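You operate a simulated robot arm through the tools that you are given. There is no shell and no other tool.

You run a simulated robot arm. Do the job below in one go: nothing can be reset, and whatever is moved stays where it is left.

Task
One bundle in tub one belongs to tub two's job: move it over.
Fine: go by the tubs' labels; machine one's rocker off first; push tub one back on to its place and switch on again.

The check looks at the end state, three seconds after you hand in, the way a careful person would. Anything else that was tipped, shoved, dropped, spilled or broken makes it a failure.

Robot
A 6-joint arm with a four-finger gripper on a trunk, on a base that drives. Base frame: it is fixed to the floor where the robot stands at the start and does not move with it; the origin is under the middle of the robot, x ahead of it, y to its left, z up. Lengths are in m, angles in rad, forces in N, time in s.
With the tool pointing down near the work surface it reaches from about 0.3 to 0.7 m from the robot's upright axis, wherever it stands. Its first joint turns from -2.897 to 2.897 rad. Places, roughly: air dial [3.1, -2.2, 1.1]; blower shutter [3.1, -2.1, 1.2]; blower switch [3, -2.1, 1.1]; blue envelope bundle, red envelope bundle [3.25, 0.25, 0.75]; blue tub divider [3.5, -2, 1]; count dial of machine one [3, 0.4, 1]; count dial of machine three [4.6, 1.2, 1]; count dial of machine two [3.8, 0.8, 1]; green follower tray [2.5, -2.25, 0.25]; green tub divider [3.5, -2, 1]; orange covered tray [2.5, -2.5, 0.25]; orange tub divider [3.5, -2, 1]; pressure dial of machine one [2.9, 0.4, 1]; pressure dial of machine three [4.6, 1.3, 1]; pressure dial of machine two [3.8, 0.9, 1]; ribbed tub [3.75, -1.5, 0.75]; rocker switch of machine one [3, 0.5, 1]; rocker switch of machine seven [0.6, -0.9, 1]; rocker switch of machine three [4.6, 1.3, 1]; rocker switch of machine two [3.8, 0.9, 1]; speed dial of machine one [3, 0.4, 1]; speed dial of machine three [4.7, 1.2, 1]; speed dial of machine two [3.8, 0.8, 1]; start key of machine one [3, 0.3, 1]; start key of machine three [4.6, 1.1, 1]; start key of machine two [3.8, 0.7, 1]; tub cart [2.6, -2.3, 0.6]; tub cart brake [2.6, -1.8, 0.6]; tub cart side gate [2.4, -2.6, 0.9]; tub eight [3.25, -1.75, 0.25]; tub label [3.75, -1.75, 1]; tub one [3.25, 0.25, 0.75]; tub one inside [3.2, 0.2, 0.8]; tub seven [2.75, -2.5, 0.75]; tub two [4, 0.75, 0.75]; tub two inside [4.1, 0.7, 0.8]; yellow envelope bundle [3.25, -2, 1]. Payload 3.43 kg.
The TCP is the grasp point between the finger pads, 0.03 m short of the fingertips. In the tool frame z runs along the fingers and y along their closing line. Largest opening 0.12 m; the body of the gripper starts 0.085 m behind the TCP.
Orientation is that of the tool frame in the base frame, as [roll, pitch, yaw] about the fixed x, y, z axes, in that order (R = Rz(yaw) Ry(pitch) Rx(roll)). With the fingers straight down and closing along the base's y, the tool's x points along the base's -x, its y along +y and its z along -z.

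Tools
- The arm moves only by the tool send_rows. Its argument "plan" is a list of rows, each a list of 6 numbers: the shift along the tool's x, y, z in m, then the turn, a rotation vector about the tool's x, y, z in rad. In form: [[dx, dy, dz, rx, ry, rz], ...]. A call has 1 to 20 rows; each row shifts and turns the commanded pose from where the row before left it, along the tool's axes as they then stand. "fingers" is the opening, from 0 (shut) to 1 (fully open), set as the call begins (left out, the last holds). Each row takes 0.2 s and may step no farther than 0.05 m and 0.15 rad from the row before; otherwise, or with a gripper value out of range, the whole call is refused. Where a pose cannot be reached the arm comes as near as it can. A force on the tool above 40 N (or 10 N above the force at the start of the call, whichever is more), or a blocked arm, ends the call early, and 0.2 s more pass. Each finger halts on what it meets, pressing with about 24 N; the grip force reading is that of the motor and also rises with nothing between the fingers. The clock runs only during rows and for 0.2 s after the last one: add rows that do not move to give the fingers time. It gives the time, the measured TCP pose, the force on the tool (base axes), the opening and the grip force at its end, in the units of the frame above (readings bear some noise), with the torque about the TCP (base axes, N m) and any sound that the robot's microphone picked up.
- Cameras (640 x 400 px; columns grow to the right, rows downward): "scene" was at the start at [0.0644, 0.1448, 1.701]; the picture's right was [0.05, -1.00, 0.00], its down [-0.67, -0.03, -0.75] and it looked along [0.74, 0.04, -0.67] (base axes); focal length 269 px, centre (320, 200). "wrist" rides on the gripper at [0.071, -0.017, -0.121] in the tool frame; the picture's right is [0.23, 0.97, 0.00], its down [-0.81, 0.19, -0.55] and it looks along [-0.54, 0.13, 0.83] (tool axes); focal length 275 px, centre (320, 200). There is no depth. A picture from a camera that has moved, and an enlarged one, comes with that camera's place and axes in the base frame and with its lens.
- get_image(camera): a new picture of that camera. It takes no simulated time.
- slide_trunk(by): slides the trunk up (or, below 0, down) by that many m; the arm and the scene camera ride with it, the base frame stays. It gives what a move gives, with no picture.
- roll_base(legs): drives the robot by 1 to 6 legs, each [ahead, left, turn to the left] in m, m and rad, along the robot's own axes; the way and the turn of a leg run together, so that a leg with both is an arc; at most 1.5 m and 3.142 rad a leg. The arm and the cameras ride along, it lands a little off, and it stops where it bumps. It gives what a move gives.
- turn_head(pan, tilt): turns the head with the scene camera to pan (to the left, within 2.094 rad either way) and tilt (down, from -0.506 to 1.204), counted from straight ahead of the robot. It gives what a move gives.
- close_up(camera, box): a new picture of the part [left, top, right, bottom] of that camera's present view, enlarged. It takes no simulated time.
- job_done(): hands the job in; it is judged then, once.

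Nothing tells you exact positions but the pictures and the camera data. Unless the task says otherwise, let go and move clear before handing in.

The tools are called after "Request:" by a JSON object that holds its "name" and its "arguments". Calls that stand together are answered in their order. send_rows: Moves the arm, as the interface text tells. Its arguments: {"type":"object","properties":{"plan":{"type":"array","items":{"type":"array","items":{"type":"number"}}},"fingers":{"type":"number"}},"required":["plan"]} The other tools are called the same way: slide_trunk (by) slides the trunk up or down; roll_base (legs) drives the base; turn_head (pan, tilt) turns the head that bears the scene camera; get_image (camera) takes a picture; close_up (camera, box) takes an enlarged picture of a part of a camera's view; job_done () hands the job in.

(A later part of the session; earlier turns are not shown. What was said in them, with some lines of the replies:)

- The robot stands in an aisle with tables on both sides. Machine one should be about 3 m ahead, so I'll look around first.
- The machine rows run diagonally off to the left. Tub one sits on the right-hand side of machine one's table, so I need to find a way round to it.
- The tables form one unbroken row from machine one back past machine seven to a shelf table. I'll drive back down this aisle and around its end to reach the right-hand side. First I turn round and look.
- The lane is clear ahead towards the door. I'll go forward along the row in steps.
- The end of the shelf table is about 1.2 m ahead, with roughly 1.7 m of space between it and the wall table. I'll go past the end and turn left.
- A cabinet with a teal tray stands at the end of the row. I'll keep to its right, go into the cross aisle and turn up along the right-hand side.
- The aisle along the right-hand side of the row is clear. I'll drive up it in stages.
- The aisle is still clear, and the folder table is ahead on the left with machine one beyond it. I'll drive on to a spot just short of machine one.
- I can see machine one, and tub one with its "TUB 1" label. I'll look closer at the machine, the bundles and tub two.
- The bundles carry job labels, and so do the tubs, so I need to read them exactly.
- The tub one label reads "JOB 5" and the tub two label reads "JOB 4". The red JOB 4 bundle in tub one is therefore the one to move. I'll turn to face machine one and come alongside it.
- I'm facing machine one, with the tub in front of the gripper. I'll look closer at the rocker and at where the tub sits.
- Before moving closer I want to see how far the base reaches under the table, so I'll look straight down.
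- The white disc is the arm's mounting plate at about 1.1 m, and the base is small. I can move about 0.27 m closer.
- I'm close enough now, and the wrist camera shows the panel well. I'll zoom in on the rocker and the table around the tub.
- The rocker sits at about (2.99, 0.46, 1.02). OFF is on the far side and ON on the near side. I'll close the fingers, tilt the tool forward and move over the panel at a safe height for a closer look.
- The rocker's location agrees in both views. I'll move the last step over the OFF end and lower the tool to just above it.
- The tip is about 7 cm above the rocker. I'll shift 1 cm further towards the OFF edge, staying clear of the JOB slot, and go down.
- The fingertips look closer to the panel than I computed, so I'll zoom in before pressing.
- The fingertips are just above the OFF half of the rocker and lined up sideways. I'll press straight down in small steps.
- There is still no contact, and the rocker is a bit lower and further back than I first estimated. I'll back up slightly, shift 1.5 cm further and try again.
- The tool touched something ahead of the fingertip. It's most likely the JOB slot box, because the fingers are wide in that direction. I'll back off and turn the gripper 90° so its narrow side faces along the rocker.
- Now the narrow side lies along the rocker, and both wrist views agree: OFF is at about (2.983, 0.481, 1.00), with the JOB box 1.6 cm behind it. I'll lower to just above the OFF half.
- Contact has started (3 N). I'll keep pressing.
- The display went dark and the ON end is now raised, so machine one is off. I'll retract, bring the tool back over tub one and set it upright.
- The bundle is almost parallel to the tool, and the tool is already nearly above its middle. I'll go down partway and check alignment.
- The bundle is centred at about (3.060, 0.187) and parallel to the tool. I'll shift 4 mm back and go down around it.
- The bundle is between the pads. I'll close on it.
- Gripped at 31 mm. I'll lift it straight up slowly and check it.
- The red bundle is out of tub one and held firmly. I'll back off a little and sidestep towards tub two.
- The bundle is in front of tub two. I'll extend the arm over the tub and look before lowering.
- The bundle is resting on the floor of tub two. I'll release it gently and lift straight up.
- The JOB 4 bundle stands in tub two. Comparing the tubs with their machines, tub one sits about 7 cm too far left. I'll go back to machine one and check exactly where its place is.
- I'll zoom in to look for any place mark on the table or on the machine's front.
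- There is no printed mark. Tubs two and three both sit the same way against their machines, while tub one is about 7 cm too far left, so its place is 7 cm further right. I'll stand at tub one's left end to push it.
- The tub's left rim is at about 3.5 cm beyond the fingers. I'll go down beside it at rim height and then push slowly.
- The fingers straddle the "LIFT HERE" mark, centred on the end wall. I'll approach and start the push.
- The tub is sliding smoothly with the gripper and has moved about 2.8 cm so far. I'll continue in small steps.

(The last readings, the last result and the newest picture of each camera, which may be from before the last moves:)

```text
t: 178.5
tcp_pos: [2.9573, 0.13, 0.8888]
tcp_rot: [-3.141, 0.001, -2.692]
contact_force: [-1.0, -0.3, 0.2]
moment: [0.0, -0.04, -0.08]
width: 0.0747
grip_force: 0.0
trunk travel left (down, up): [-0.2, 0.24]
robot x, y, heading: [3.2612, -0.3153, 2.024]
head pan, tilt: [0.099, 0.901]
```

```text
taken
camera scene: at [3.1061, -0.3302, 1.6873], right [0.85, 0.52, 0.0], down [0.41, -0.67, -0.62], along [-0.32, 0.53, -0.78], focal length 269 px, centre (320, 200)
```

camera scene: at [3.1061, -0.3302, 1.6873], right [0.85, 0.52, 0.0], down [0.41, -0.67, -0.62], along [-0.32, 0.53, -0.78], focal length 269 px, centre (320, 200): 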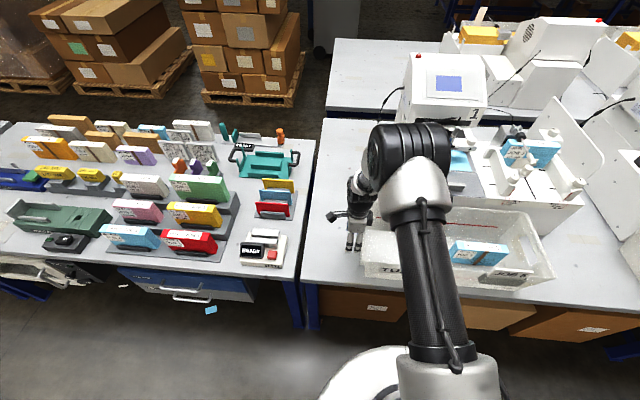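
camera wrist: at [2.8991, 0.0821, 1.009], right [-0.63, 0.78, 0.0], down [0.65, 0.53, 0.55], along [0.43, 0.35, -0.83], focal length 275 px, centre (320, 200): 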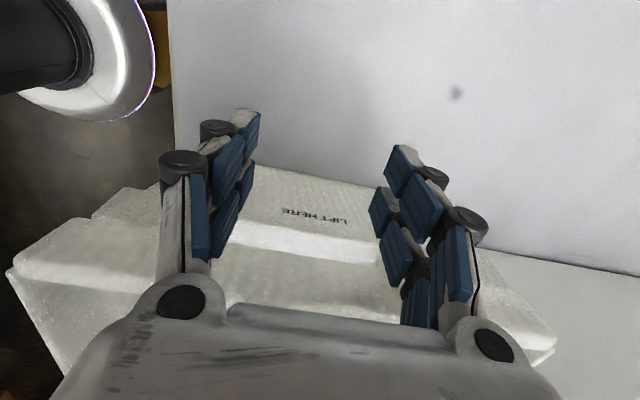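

Request:
{"name": "send_rows", "arguments": {"plan": [[-0.005, 0, 0, 0, 0, 0], [-0.005, 0, 0, 0, 0, 0], [-0.004, 0, 0, 0, 0, 0], [0, 0, 0, 0, 0, 0], [0.02, 0, 0, 0, 0, 0], [0.03, 0, 0, 0, 0, 0], [0, 0, -0.04, 0, 0, 0], [0, 0, -0.04, 0, 0, 0], [0, 0, -0.04, 0, 0, 0], [0, 0, -0.04, 0, 0, 0], [0, 0, -0.04, 0, 0, 0], [0, 0, -0.04, 0, 0, 0], [0, 0, -0.04, 0, 0, 0], [0, 0, 0, 0, 0, 0]]}}

Request:
{"name": "send_rows", "arguments": {"plan": [[-0.048, 0.0, 0, 0, 0, 0], [-0.048, 0.0, 0, 0, 0, 0], [-0.048, 0.0, 0, 0, 0, 0], [-0.048, 0.0, 0, 0, 0, 0], [0, 0, 0, 0, 0, 0]]}}

Request:
{"name": "get_image", "arguments": {"camera": "wrist"}}

Request:
{"name": "get_image", "arguments": {"camera": "scene"}}

Request:
{"name": "close_up", "arguments": {"camera": "scene", "box": [310, 150, 550, 310]}}

```text
t: 181.5
tcp_pos: [2.9232, 0.1128, 1.1698]
tcp_rot: [3.141, -0.003, -2.69]
contact_force: [-0.1, 0.1, 0.3]
moment: [-0.03, 0.0, 0.01]
width: 0.0746
grip_force: 0.1
trunk travel left (down, up): [-0.2, 0.24]
robot x, y, heading: [3.264, -0.3121, 2.025]
head pan, tilt: [0.099, 0.901]
```

```text
t: 182.7
tcp_pos: [3.0935, 0.195, 1.1666]
tcp_rot: [-3.14, 0.0, -2.69]
contact_force: [-0.8, -0.1, 0.1]
moment: [0.02, -0.05, 0.04]
width: 0.0742
grip_force: 0.0
trunk travel left (down, up): [-0.2, 0.24]
robot x, y, heading: [3.2647, -0.3173, 2.027]
head pan, tilt: [0.099, 0.901]
```

```text
taken
camera wrist: at [3.0365, 0.1468, 1.2875], right [-0.63, 0.78, 0.0], down [0.65, 0.53, 0.55], along [0.43, 0.35, -0.83], focal length 275 px, centre (320, 200)
```

wrist: 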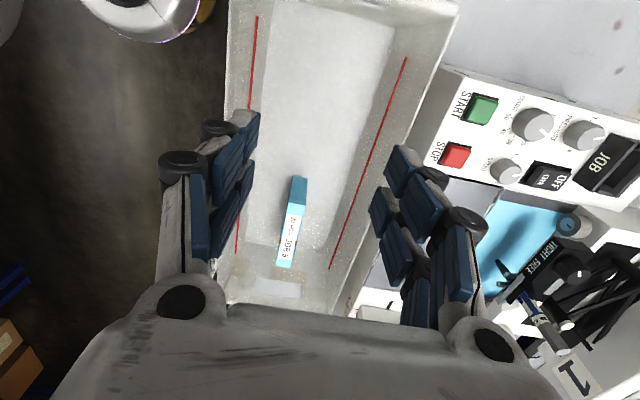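

```text
taken
camera scene: at [3.1056, -0.3304, 1.6873], right [0.85, 0.52, 0.0], down [0.41, -0.67, -0.62], along [-0.32, 0.53, -0.78], focal length 269 px, centre (320, 200)
```

scene: 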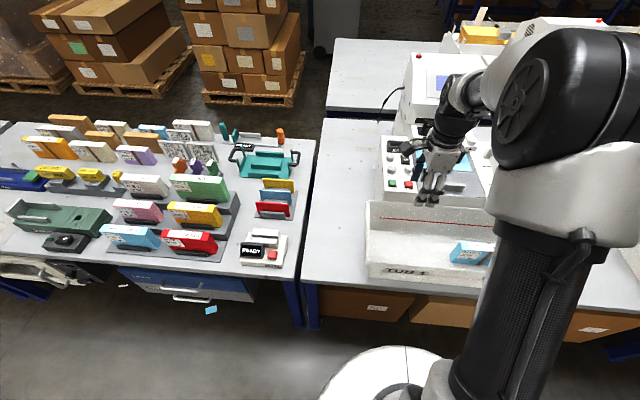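

```text
2.50 times, centred on (430, 230) of scene
camera zoom: at [3.1056, -0.3304, 1.6873], right [0.85, 0.52, 0.0], down [0.41, -0.67, -0.62], along [-0.32, 0.53, -0.78], focal length 673 px, centre (45, 125)
```

zoom: 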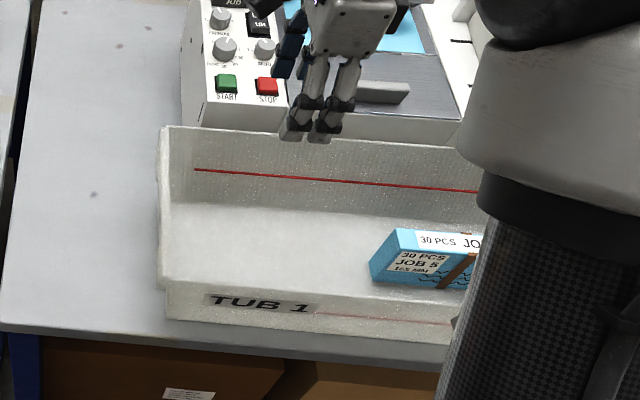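

Tub one now sits against machine one as tub two does against machine two, within a few millimetres and with the same gap. Next I drive closer to switch machine one back on.

Request:
{"name": "roll_base", "arguments": {"legs": [[0.12, -0.075, 0]]}}

Request:
{"name": "get_image", "arguments": {"camera": "wrist"}}

Request:
{"name": "get_image", "arguments": {"camera": "scene"}}

```text
t: 184.0
tcp_pos: [3.1115, 0.3359, 1.1679]
tcp_rot: [-3.14, -0.001, -2.691]
contact_force: [0.0, 0.5, -0.9]
moment: [-0.03, 0.0, -0.02]
width: 0.0742
grip_force: 0.1
trunk travel left (down, up): [-0.2, 0.24]
robot x, y, heading: [3.2782, -0.1736, 2.023]
head pan, tilt: [0.099, 0.901]
```

```text
taken
camera wrist: at [3.0537, 0.2882, 1.287], right [-0.63, 0.78, 0.0], down [0.65, 0.53, 0.55], along [0.43, 0.35, -0.83], focal length 275 px, centre (320, 200)
```

wrist: 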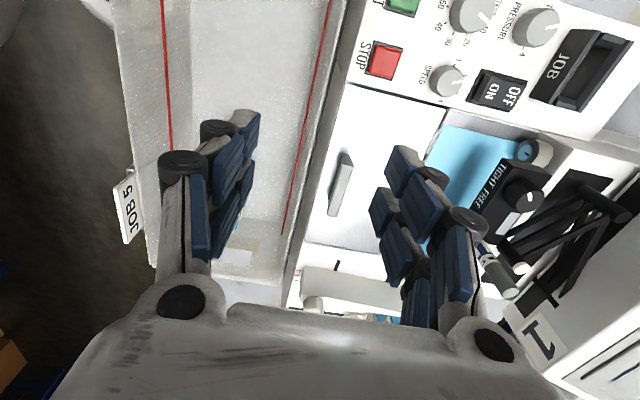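

```text
taken
camera scene: at [3.1233, -0.1884, 1.6874], right [0.85, 0.52, 0.0], down [0.41, -0.67, -0.62], along [-0.32, 0.53, -0.78], focal length 269 px, centre (320, 200)
```

scene: 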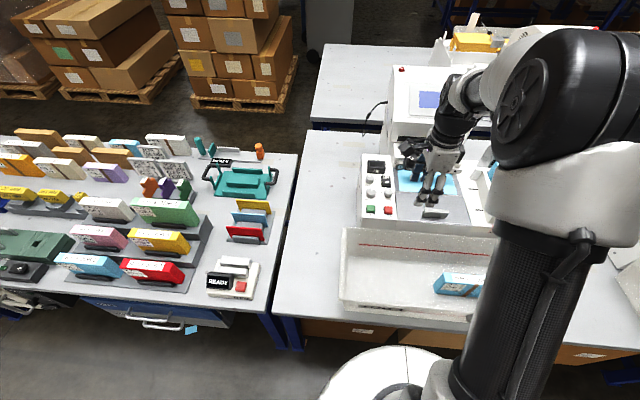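

I'll close the fingers, tilt the tool as before, and move over the raised ON end.

Request:
{"name": "send_rows", "arguments": {"plan": [[0.026, 0, 0, -0.1333, 0, 0], [0.0258, 0, 0, -0.1333, 0, 0], [0, 0, 0, -0.1333, 0, 0], [0, 0, 0, 0, 0, 0], [0, 0, 0, 0, 0, 0], [0, 0, 0, 0, 0, 0]], "fingers": 0}}

Request:
{"name": "send_rows", "arguments": {"plan": [[0, 0.0373, 0.0158, 0, 0, 0], [0, 0.0373, 0.0158, 0, 0, 0], [0, 0.0373, 0.0158, 0, 0, 0], [0, 0.0373, 0.0158, 0, 0, 0], [0, -0.0132, 0.0313, 0, 0, 0], [0, -0.0132, 0.0313, 0, 0, 0], [0, 0, 0, 0, 0, 0]]}}

Request:
{"name": "get_image", "arguments": {"camera": "wrist"}}

Request:
{"name": "close_up", "arguments": {"camera": "wrist", "box": [200, 60, 360, 160]}}

Request:
{"name": "close_up", "arguments": {"camera": "scene", "box": [350, 150, 430, 220]}}

```text
t: 185.4
tcp_pos: [3.0635, 0.3125, 1.1677]
tcp_rot: [2.743, 0.0, -2.691]
contact_force: [-0.5, 0.4, -0.8]
moment: [-0.01, 0.02, 0.0]
width: 0.0002
grip_force: 23.9
trunk travel left (down, up): [-0.2, 0.24]
robot x, y, heading: [3.2782, -0.1775, 2.023]
head pan, tilt: [0.099, 0.901]
```

```text
t: 187.0
tcp_pos: [2.9941, 0.4599, 1.1004]
tcp_rot: [2.741, 0.0, -2.691]
contact_force: [-0.8, -0.7, 0.0]
moment: [0.04, -0.01, 0.04]
width: 0.0
grip_force: 23.5
trunk travel left (down, up): [-0.2, 0.24]
robot x, y, heading: [3.2801, -0.1758, 2.02]
head pan, tilt: [0.099, 0.901]
```

```text
taken
camera wrist: at [2.9568, 0.3699, 1.2037], right [-0.6, 0.71, 0.38], down [0.75, 0.32, 0.58], along [0.29, 0.63, -0.72], focal length 275 px, centre (320, 200)
```

wrist: 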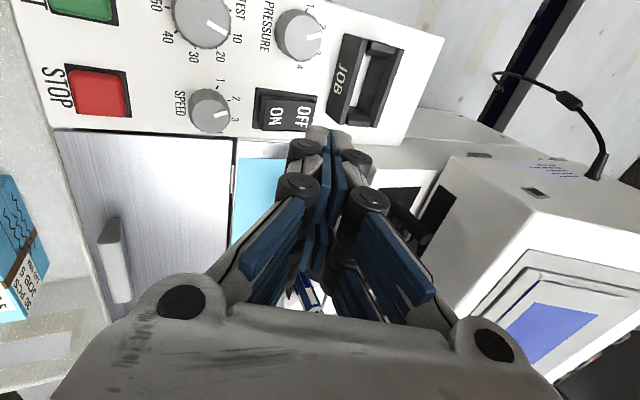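

```text
4.00 times, centred on (280, 110) of wrist
camera zoom: at [2.9568, 0.3699, 1.2037], right [-0.6, 0.71, 0.38], down [0.75, 0.32, 0.58], along [0.29, 0.63, -0.72], focal length 1101 px, centre (480, 560)
```

zoom: 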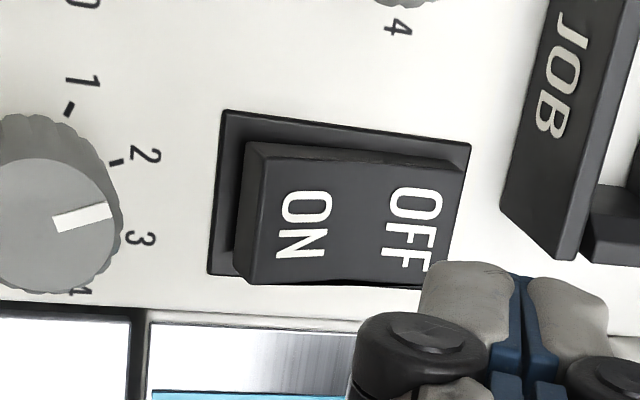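

```text
5.71 times, centred on (390, 185) of scene
camera zoom: at [3.1233, -0.1905, 1.6874], right [0.85, 0.52, 0.0], down [0.41, -0.67, -0.62], along [-0.32, 0.53, -0.78], focal length 1539 px, centre (-80, 286)
```

zoom: 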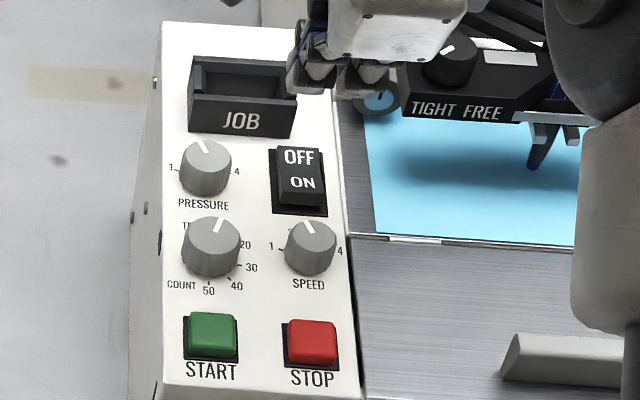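

The near edge of the fingertips will land on the ON half. I'll lower and press.

Request:
{"name": "send_rows", "arguments": {"plan": [[0, -0.0117, 0.0276, 0, 0, 0], [0, -0.0117, 0.0276, 0, 0, 0], [0, 0, 0, 0, 0, 0]]}}

Request:
{"name": "close_up", "arguments": {"camera": "wrist", "box": [200, 60, 360, 160]}}

Request:
{"name": "close_up", "arguments": {"camera": "scene", "box": [350, 150, 430, 220]}}

```text
t: 187.8
tcp_pos: [2.9948, 0.4596, 1.0401]
tcp_rot: [2.742, 0.0, -2.69]
contact_force: [0.9, -0.5, -1.0]
moment: [-0.01, 0.01, -0.01]
width: 0.0002
grip_force: 24.0
trunk travel left (down, up): [-0.2, 0.24]
robot x, y, heading: [3.2771, -0.1757, 2.022]
head pan, tilt: [0.099, 0.901]
```

```text
4.00 times, centred on (280, 110) of wrist
camera zoom: at [2.9574, 0.3704, 1.1428], right [-0.6, 0.71, 0.38], down [0.75, 0.32, 0.58], along [0.29, 0.63, -0.72], focal length 1101 px, centre (480, 560)
```

zoom: 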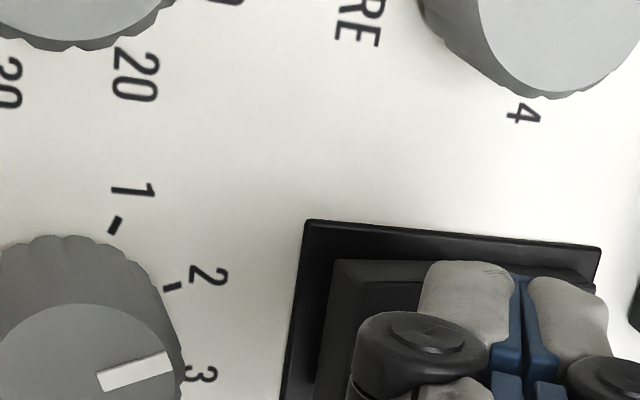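

```text
5.71 times, centred on (390, 185) of scene
camera zoom: at [3.1232, -0.1902, 1.6874], right [0.85, 0.52, 0.0], down [0.41, -0.67, -0.62], along [-0.32, 0.53, -0.78], focal length 1539 px, centre (-80, 286)
```

zoom: 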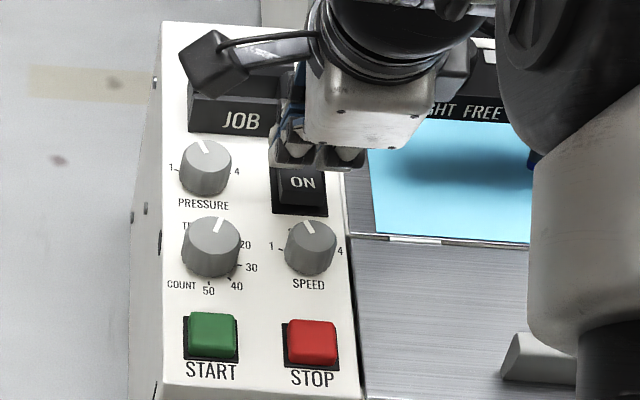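

Request:
{"name": "send_rows", "arguments": {"plan": [[0, -0.00097, 0.0023, 0, 0, 0], [0, -0.00097, 0.0023, 0, 0, 0], [0, -0.00097, 0.0023, 0, 0, 0], [0, -0.00097, 0.0023, 0, 0, 0], [0, 0, 0, 0, 0, 0]]}}

Request:
{"name": "close_up", "arguments": {"camera": "wrist", "box": [200, 60, 360, 160]}}

Request:
{"name": "close_up", "arguments": {"camera": "scene", "box": [350, 70, 470, 220]}}

```text
t: 189.0
tcp_pos: [2.9946, 0.4587, 1.0284]
tcp_rot: [2.743, 0.0, -2.69]
contact_force: [0.0, 0.4, -0.1]
moment: [0.0, 0.0, -0.02]
width: 0.0
grip_force: 24.3
trunk travel left (down, up): [-0.2, 0.24]
robot x, y, heading: [3.2788, -0.1742, 2.018]
head pan, tilt: [0.099, 0.901]
```

```text
4.00 times, centred on (280, 110) of wrist
camera zoom: at [2.9574, 0.3699, 1.1327], right [-0.6, 0.71, 0.38], down [0.75, 0.32, 0.58], along [0.29, 0.63, -0.72], focal length 1101 px, centre (480, 560)
```

zoom: 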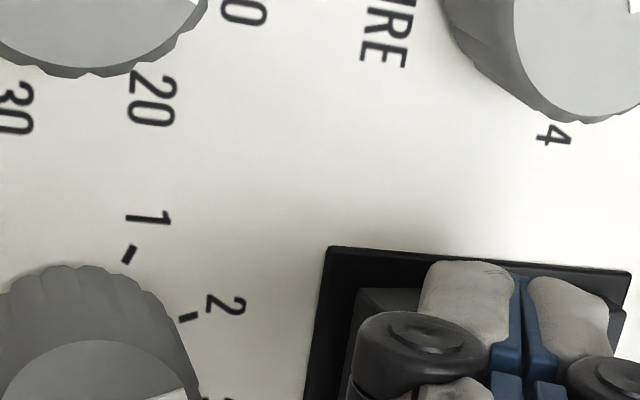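

```text
2.67 times, centred on (410, 145) of scene
camera zoom: at [3.1231, -0.19, 1.6873], right [0.85, 0.52, 0.0], down [0.41, -0.67, -0.62], along [-0.32, 0.53, -0.78], focal length 718 px, centre (80, 347)
```

zoom: 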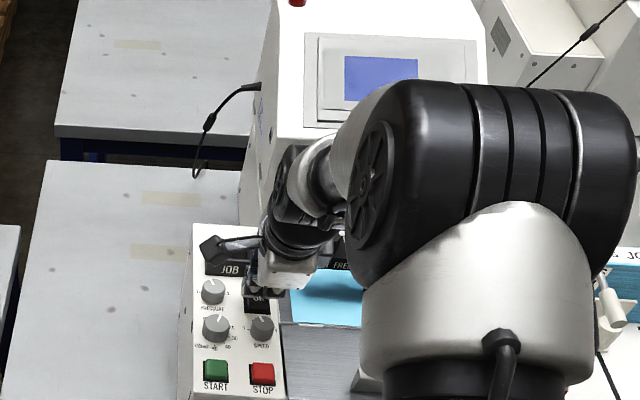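

Request:
{"name": "send_rows", "arguments": {"plan": [[0, -0.00078, 0.0018, 0, 0, 0], [0, -0.00078, 0.0018, 0, 0, 0], [0, -0.00078, 0.0018, 0, 0, 0], [0, 0, 0, 0, 0, 0]]}}

Request:
{"name": "close_up", "arguments": {"camera": "scene", "box": [350, 70, 470, 220]}}

```text
t: 190.0
tcp_pos: [2.9955, 0.4592, 1.0211]
tcp_rot: [2.741, 0.001, -2.69]
contact_force: [0.1, -0.6, -0.9]
moment: [0.0, 0.01, -0.01]
width: 0.0
grip_force: 24.3
trunk travel left (down, up): [-0.2, 0.24]
robot x, y, heading: [3.2737, -0.1763, 2.024]
head pan, tilt: [0.099, 0.901]
```

```text
2.67 times, centred on (410, 145) of scene
camera zoom: at [3.1231, -0.19, 1.6873], right [0.85, 0.52, 0.0], down [0.41, -0.67, -0.62], along [-0.32, 0.53, -0.78], focal length 718 px, centre (80, 347)
```

zoom: 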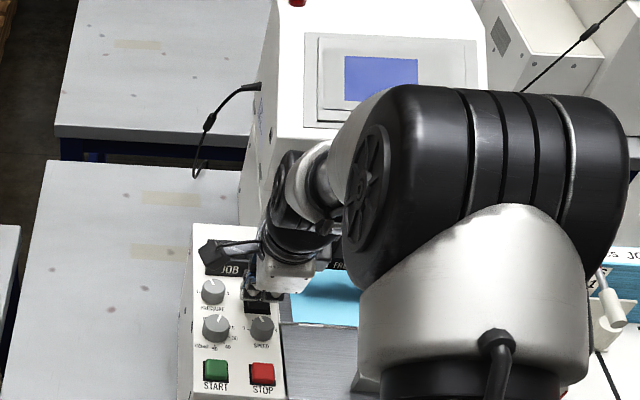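

Request:
{"name": "send_rows", "arguments": {"plan": [[0, -0.00078, 0.0018, 0, 0, 0], [0, -0.00078, 0.0018, 0, 0, 0], [0, -0.00078, 0.0018, 0, 0, 0], [0, 0, 0, 0, 0, 0]]}}

Request:
{"name": "close_up", "arguments": {"camera": "scene", "box": [350, 70, 470, 220]}}

Request:
{"name": "close_up", "arguments": {"camera": "wrist", "box": [200, 60, 360, 220]}}

```text
t: 191.0
tcp_pos: [2.994, 0.4571, 1.017]
tcp_rot: [2.741, 0.001, -2.691]
contact_force: [-0.2, -0.4, 0.4]
moment: [0.0, -0.03, 0.0]
width: 0.0002
grip_force: 24.3
trunk travel left (down, up): [-0.2, 0.24]
robot x, y, heading: [3.2801, -0.172, 2.021]
head pan, tilt: [0.099, 0.901]
```

```text
2.67 times, centred on (410, 145) of scene
camera zoom: at [3.1231, -0.19, 1.6873], right [0.85, 0.52, 0.0], down [0.41, -0.67, -0.62], along [-0.32, 0.53, -0.78], focal length 718 px, centre (80, 347)
```

zoom: 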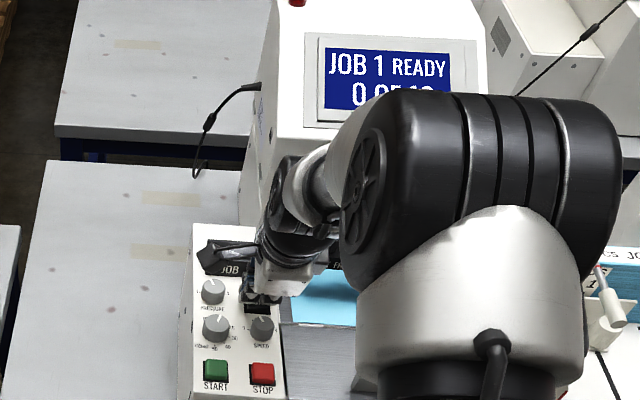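

```text
2.50 times, centred on (280, 140) of wrist
camera zoom: at [2.9561, 0.3688, 1.1212], right [-0.6, 0.71, 0.38], down [0.75, 0.32, 0.58], along [0.29, 0.63, -0.72], focal length 688 px, centre (420, 350)
```

zoom: 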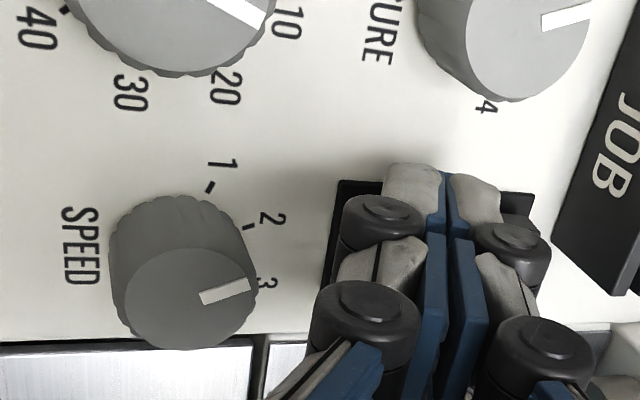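

The display is back to "JOB 1 READY 0 OF 10", so machine one is on again. I'll retract upward and away, then inspect everything.

Request:
{"name": "send_rows", "arguments": {"plan": [[0, 0.0117, -0.0276, 0, 0, 0], [0, 0.0117, -0.0276, 0, 0, 0], [0, 0.0117, -0.0276, 0, 0, 0], [0, 0.0117, -0.0276, 0, 0, 0], [0, 0.0117, -0.0276, 0, 0, 0], [0, 0.0117, -0.0276, 0, 0, 0], [0, -0.0395, -0.0167, 0, 0, 0], [0, -0.0395, -0.0167, 0, 0, 0], [0, -0.0395, -0.0167, 0, 0, 0], [0, -0.0395, -0.0167, 0, 0, 0], [0, -0.0395, -0.0167, 0, 0, 0], [0, 0, 0, 0, 0, 0]]}}

Request:
{"name": "roll_base", "arguments": {"legs": [[-0.3, 0, 0]]}}

Request:
{"name": "turn_head", "arguments": {"pan": 0.0, "tilt": 0.75}}

Request:
{"name": "get_image", "arguments": {"camera": "scene"}}

Request:
{"name": "close_up", "arguments": {"camera": "scene", "box": [280, 110, 480, 270]}}

```text
t: 193.6
tcp_pos: [3.0856, 0.266, 1.1971]
tcp_rot: [2.742, -0.001, -2.69]
contact_force: [0.2, 0.0, 0.3]
moment: [0.03, -0.01, 0.01]
width: 0.0
grip_force: 23.6
trunk travel left (down, up): [-0.2, 0.24]
robot x, y, heading: [3.2772, -0.1775, 2.019]
head pan, tilt: [0.099, 0.901]
```

```text
t: 195.7
tcp_pos: [3.2156, 0.0026, 1.1972]
tcp_rot: [2.742, 0.001, -2.695]
contact_force: [0.0, 0.2, 1.2]
moment: [0.03, 0.02, 0.01]
width: 0.0
grip_force: 24.0
trunk travel left (down, up): [-0.2, 0.24]
robot x, y, heading: [3.4087, -0.4383, 2.02]
head pan, tilt: [0.099, 0.901]
```

```text
t: 196.3
tcp_pos: [3.2137, 0.0034, 1.197]
tcp_rot: [2.742, 0.001, -2.696]
contact_force: [0.4, -0.2, 0.6]
moment: [0.01, 0.02, 0.01]
width: 0.0
grip_force: 23.9
trunk travel left (down, up): [-0.2, 0.24]
robot x, y, heading: [3.4087, -0.4366, 2.018]
head pan, tilt: [0.0, 0.75]
```

```text
taken
camera scene: at [3.2528, -0.4422, 1.6992], right [0.9, 0.43, 0.0], down [0.29, -0.62, -0.73], along [-0.32, 0.66, -0.68], focal length 269 px, centre (320, 200)
```

scene: 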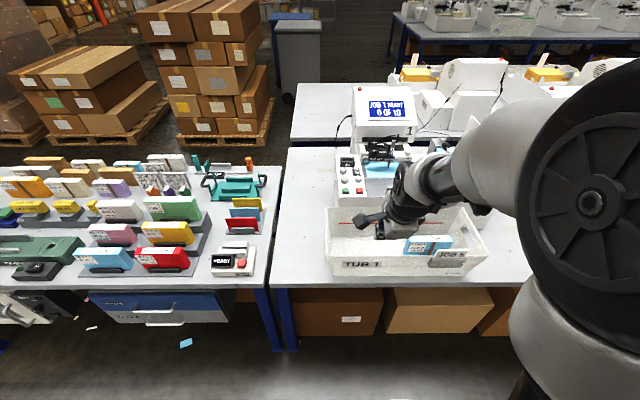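

```text
2.50 times, centred on (380, 190) of scene
camera zoom: at [3.2528, -0.4422, 1.6992], right [0.9, 0.43, 0.0], down [0.29, -0.62, -0.73], along [-0.32, 0.66, -0.68], focal length 673 px, centre (170, 225)
```

zoom: 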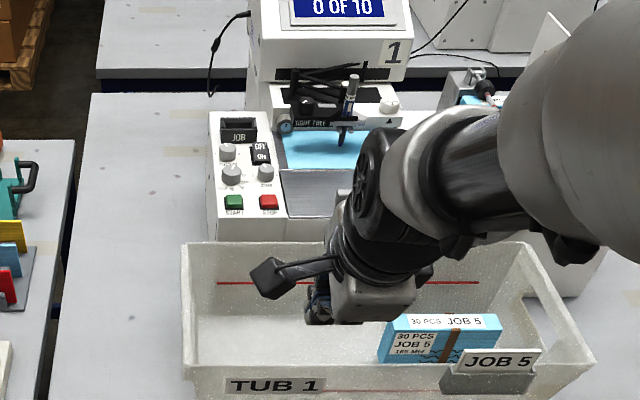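

Tub one looks right and machine one is on. I'll back out into the aisle to compare the tubs' alignment from the first viewpoint.

Request:
{"name": "roll_base", "arguments": {"legs": [[-0.18, 0, 0], [0, 0.5, 0], [0, 0, -1.56]]}}

Request:
{"name": "turn_head", "arguments": {"pan": 0.75, "tilt": 0.6}}

Request:
{"name": "get_image", "arguments": {"camera": "scene"}}

Request:
{"name": "close_up", "arguments": {"camera": "scene", "box": [200, 110, 360, 270]}}

Request:
{"name": "close_up", "arguments": {"camera": "scene", "box": [320, 60, 520, 200]}}

```text
t: 204.3
tcp_pos: [3.4881, -0.6353, 1.197]
tcp_rot: [2.742, -0.002, 1.987]
contact_force: [-1.5, -1.0, 0.4]
moment: [0.0, 0.02, 0.0]
width: 0.0
grip_force: 23.8
trunk travel left (down, up): [-0.2, 0.24]
robot x, y, heading: [3.0388, -0.814, 0.421]
head pan, tilt: [0.0, 0.75]
```

```text
t: 205.4
tcp_pos: [3.4876, -0.6346, 1.1973]
tcp_rot: [2.742, 0.001, 1.986]
contact_force: [0.4, -0.5, -0.3]
moment: [0.01, -0.02, 0.0]
width: 0.0
grip_force: 23.9
trunk travel left (down, up): [-0.2, 0.24]
robot x, y, heading: [3.041, -0.8118, 0.415]
head pan, tilt: [0.75, 0.6]
```

```text
taken
camera scene: at [3.0007, -0.6116, 1.7121], right [0.92, -0.4, 0.0], down [-0.22, -0.52, -0.82], along [0.33, 0.76, -0.57], focal length 269 px, centre (320, 200)
```

scene: 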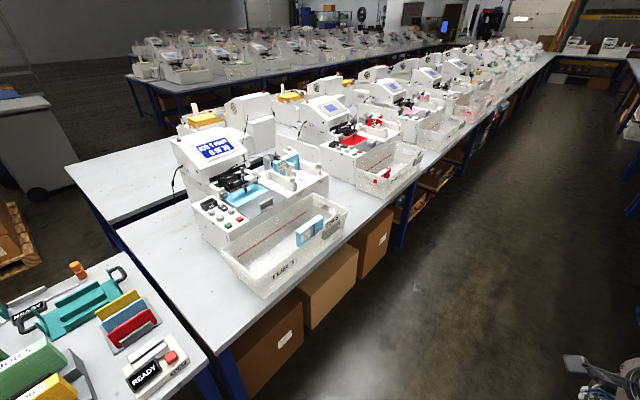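

```text
2.50 times, centred on (280, 190) of scene
camera zoom: at [3.0007, -0.6116, 1.7121], right [0.92, -0.4, 0.0], down [-0.22, -0.52, -0.82], along [0.33, 0.76, -0.57], focal length 673 px, centre (420, 225)
```

zoom: 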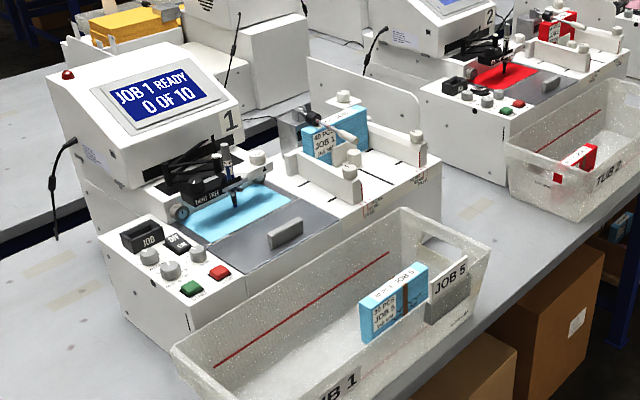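

```text
2.86 times, centred on (420, 130) of scene
camera zoom: at [3.0007, -0.6116, 1.7121], right [0.92, -0.4, 0.0], down [-0.22, -0.52, -0.82], along [0.33, 0.76, -0.57], focal length 770 px, centre (34, 400)
```

zoom: 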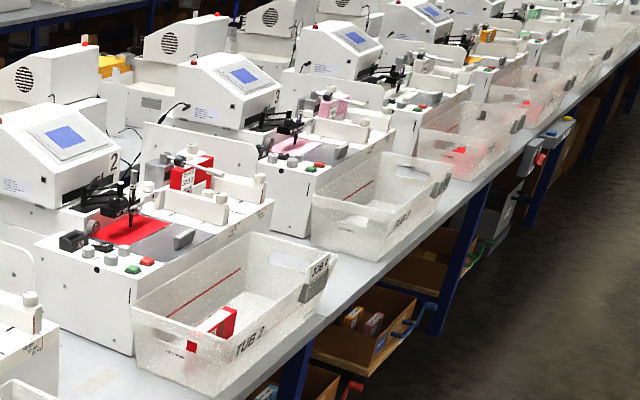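

Tub one might still be 1–2 cm short. I'll measure the tubs more precisely with tight close-ups.

Request:
{"name": "close_up", "arguments": {"camera": "scene", "box": [215, 205, 263, 265]}}

Request:
{"name": "close_up", "arguments": {"camera": "scene", "box": [350, 140, 390, 190]}}

Request:
{"name": "close_up", "arguments": {"camera": "scene", "box": [400, 105, 440, 155]}}

Request:
{"name": "close_up", "arguments": {"camera": "scene", "box": [300, 180, 364, 260]}}

Request:
{"name": "close_up", "arguments": {"camera": "scene", "box": [395, 130, 443, 190]}}

```text
6.67 times, centred on (239, 235) of scene
camera zoom: at [3.0007, -0.6116, 1.7121], right [0.92, -0.4, 0.0], down [-0.22, -0.52, -0.82], along [0.33, 0.76, -0.57], focal length 1796 px, centre (860, -33)
```

zoom: 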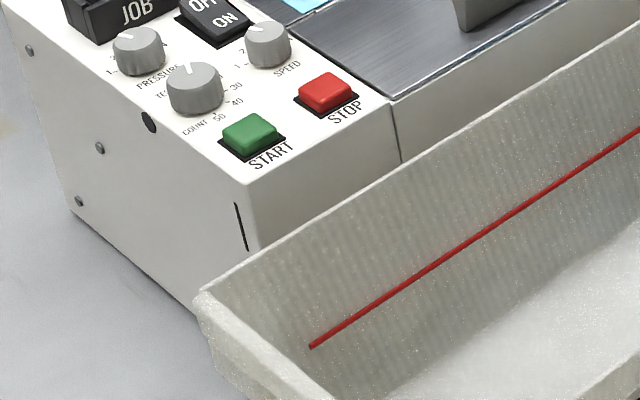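

```text
8.00 times, centred on (370, 165) of scene
camera zoom: at [3.0007, -0.6116, 1.7121], right [0.92, -0.4, 0.0], down [-0.22, -0.52, -0.82], along [0.33, 0.76, -0.57], focal length 2155 px, centre (-80, 480)
```

zoom: 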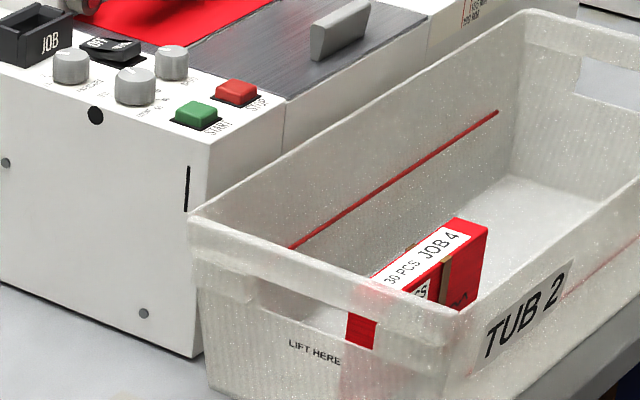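

```text
8.00 times, centred on (420, 130) of scene
camera zoom: at [3.0007, -0.6116, 1.7121], right [0.92, -0.4, 0.0], down [-0.22, -0.52, -0.82], along [0.33, 0.76, -0.57], focal length 2155 px, centre (-480, 760)
```

zoom: 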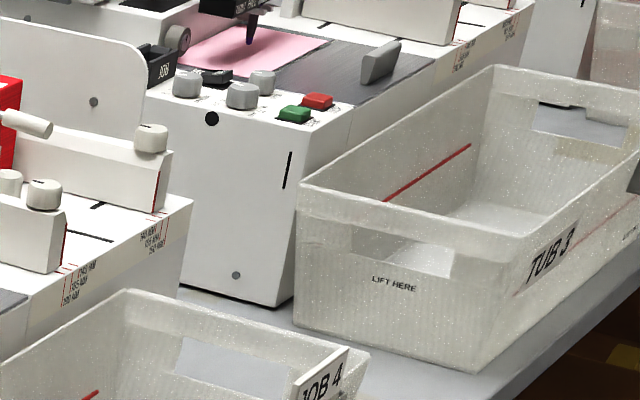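

```text
5.00 times, centred on (332, 220) of scene
camera zoom: at [3.0007, -0.6116, 1.7121], right [0.92, -0.4, 0.0], down [-0.22, -0.52, -0.82], along [0.33, 0.76, -0.57], focal length 1347 px, centre (260, 100)
```

zoom: 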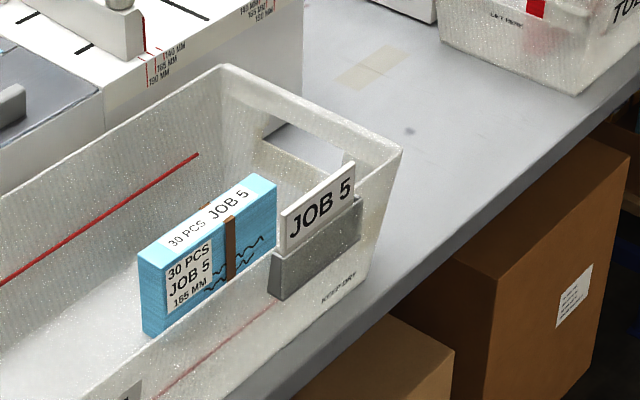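

```text
6.67 times, centred on (419, 160) of scene
camera zoom: at [3.0007, -0.6116, 1.7121], right [0.92, -0.4, 0.0], down [-0.22, -0.52, -0.82], along [0.33, 0.76, -0.57], focal length 1796 px, centre (-340, 467)
```

zoom: 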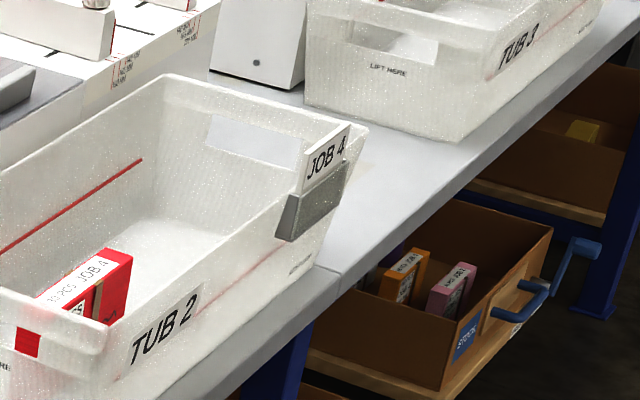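

The close-ups settle it: measured from each machine's front-left corner, tub one sits at −57 mm, tub two at −63 mm and tub three at −52 mm, with matching gaps. Tub one is in place, the JOB 4 bundle stands in tub two, the JOB 5 bundle is still in tub one, and machine one reads "READY". The arm is clear, so I'm handing in.

Request:
{"name": "job_done", "arguments": {}}

```text
The job is handed in.
```

The red JOB 4 bundle now stands in tub two, whose label reads JOB 4. I've handed the job in; no result has come back yet.

- **Bundle:** Tub one's label reads JOB 5, so the red JOB 4 bundle was the one that didn't belong there. The blue JOB 5 bundle stayed in tub one, still standing.
- **Switching off:** I switched machine one's rocker off before touching the tub, and its display went dark. While I was lining up that press, the gripper briefly touched something by the rocker, most likely the JOB slot box, at about 17 N. I saw nothing moved or damaged.
- **Tub one's place:** I found no mark for it, so I matched how tubs two and three sit against their machines. That meant pushing tub one about 7 cm to the right. It now lines up with them to within about a centimetre.
- **Switching on:** Machine one is back on and its display reads "JOB 1 READY 0 OF 10", the same as at the start.

The arm let go and moved clear before I handed in.
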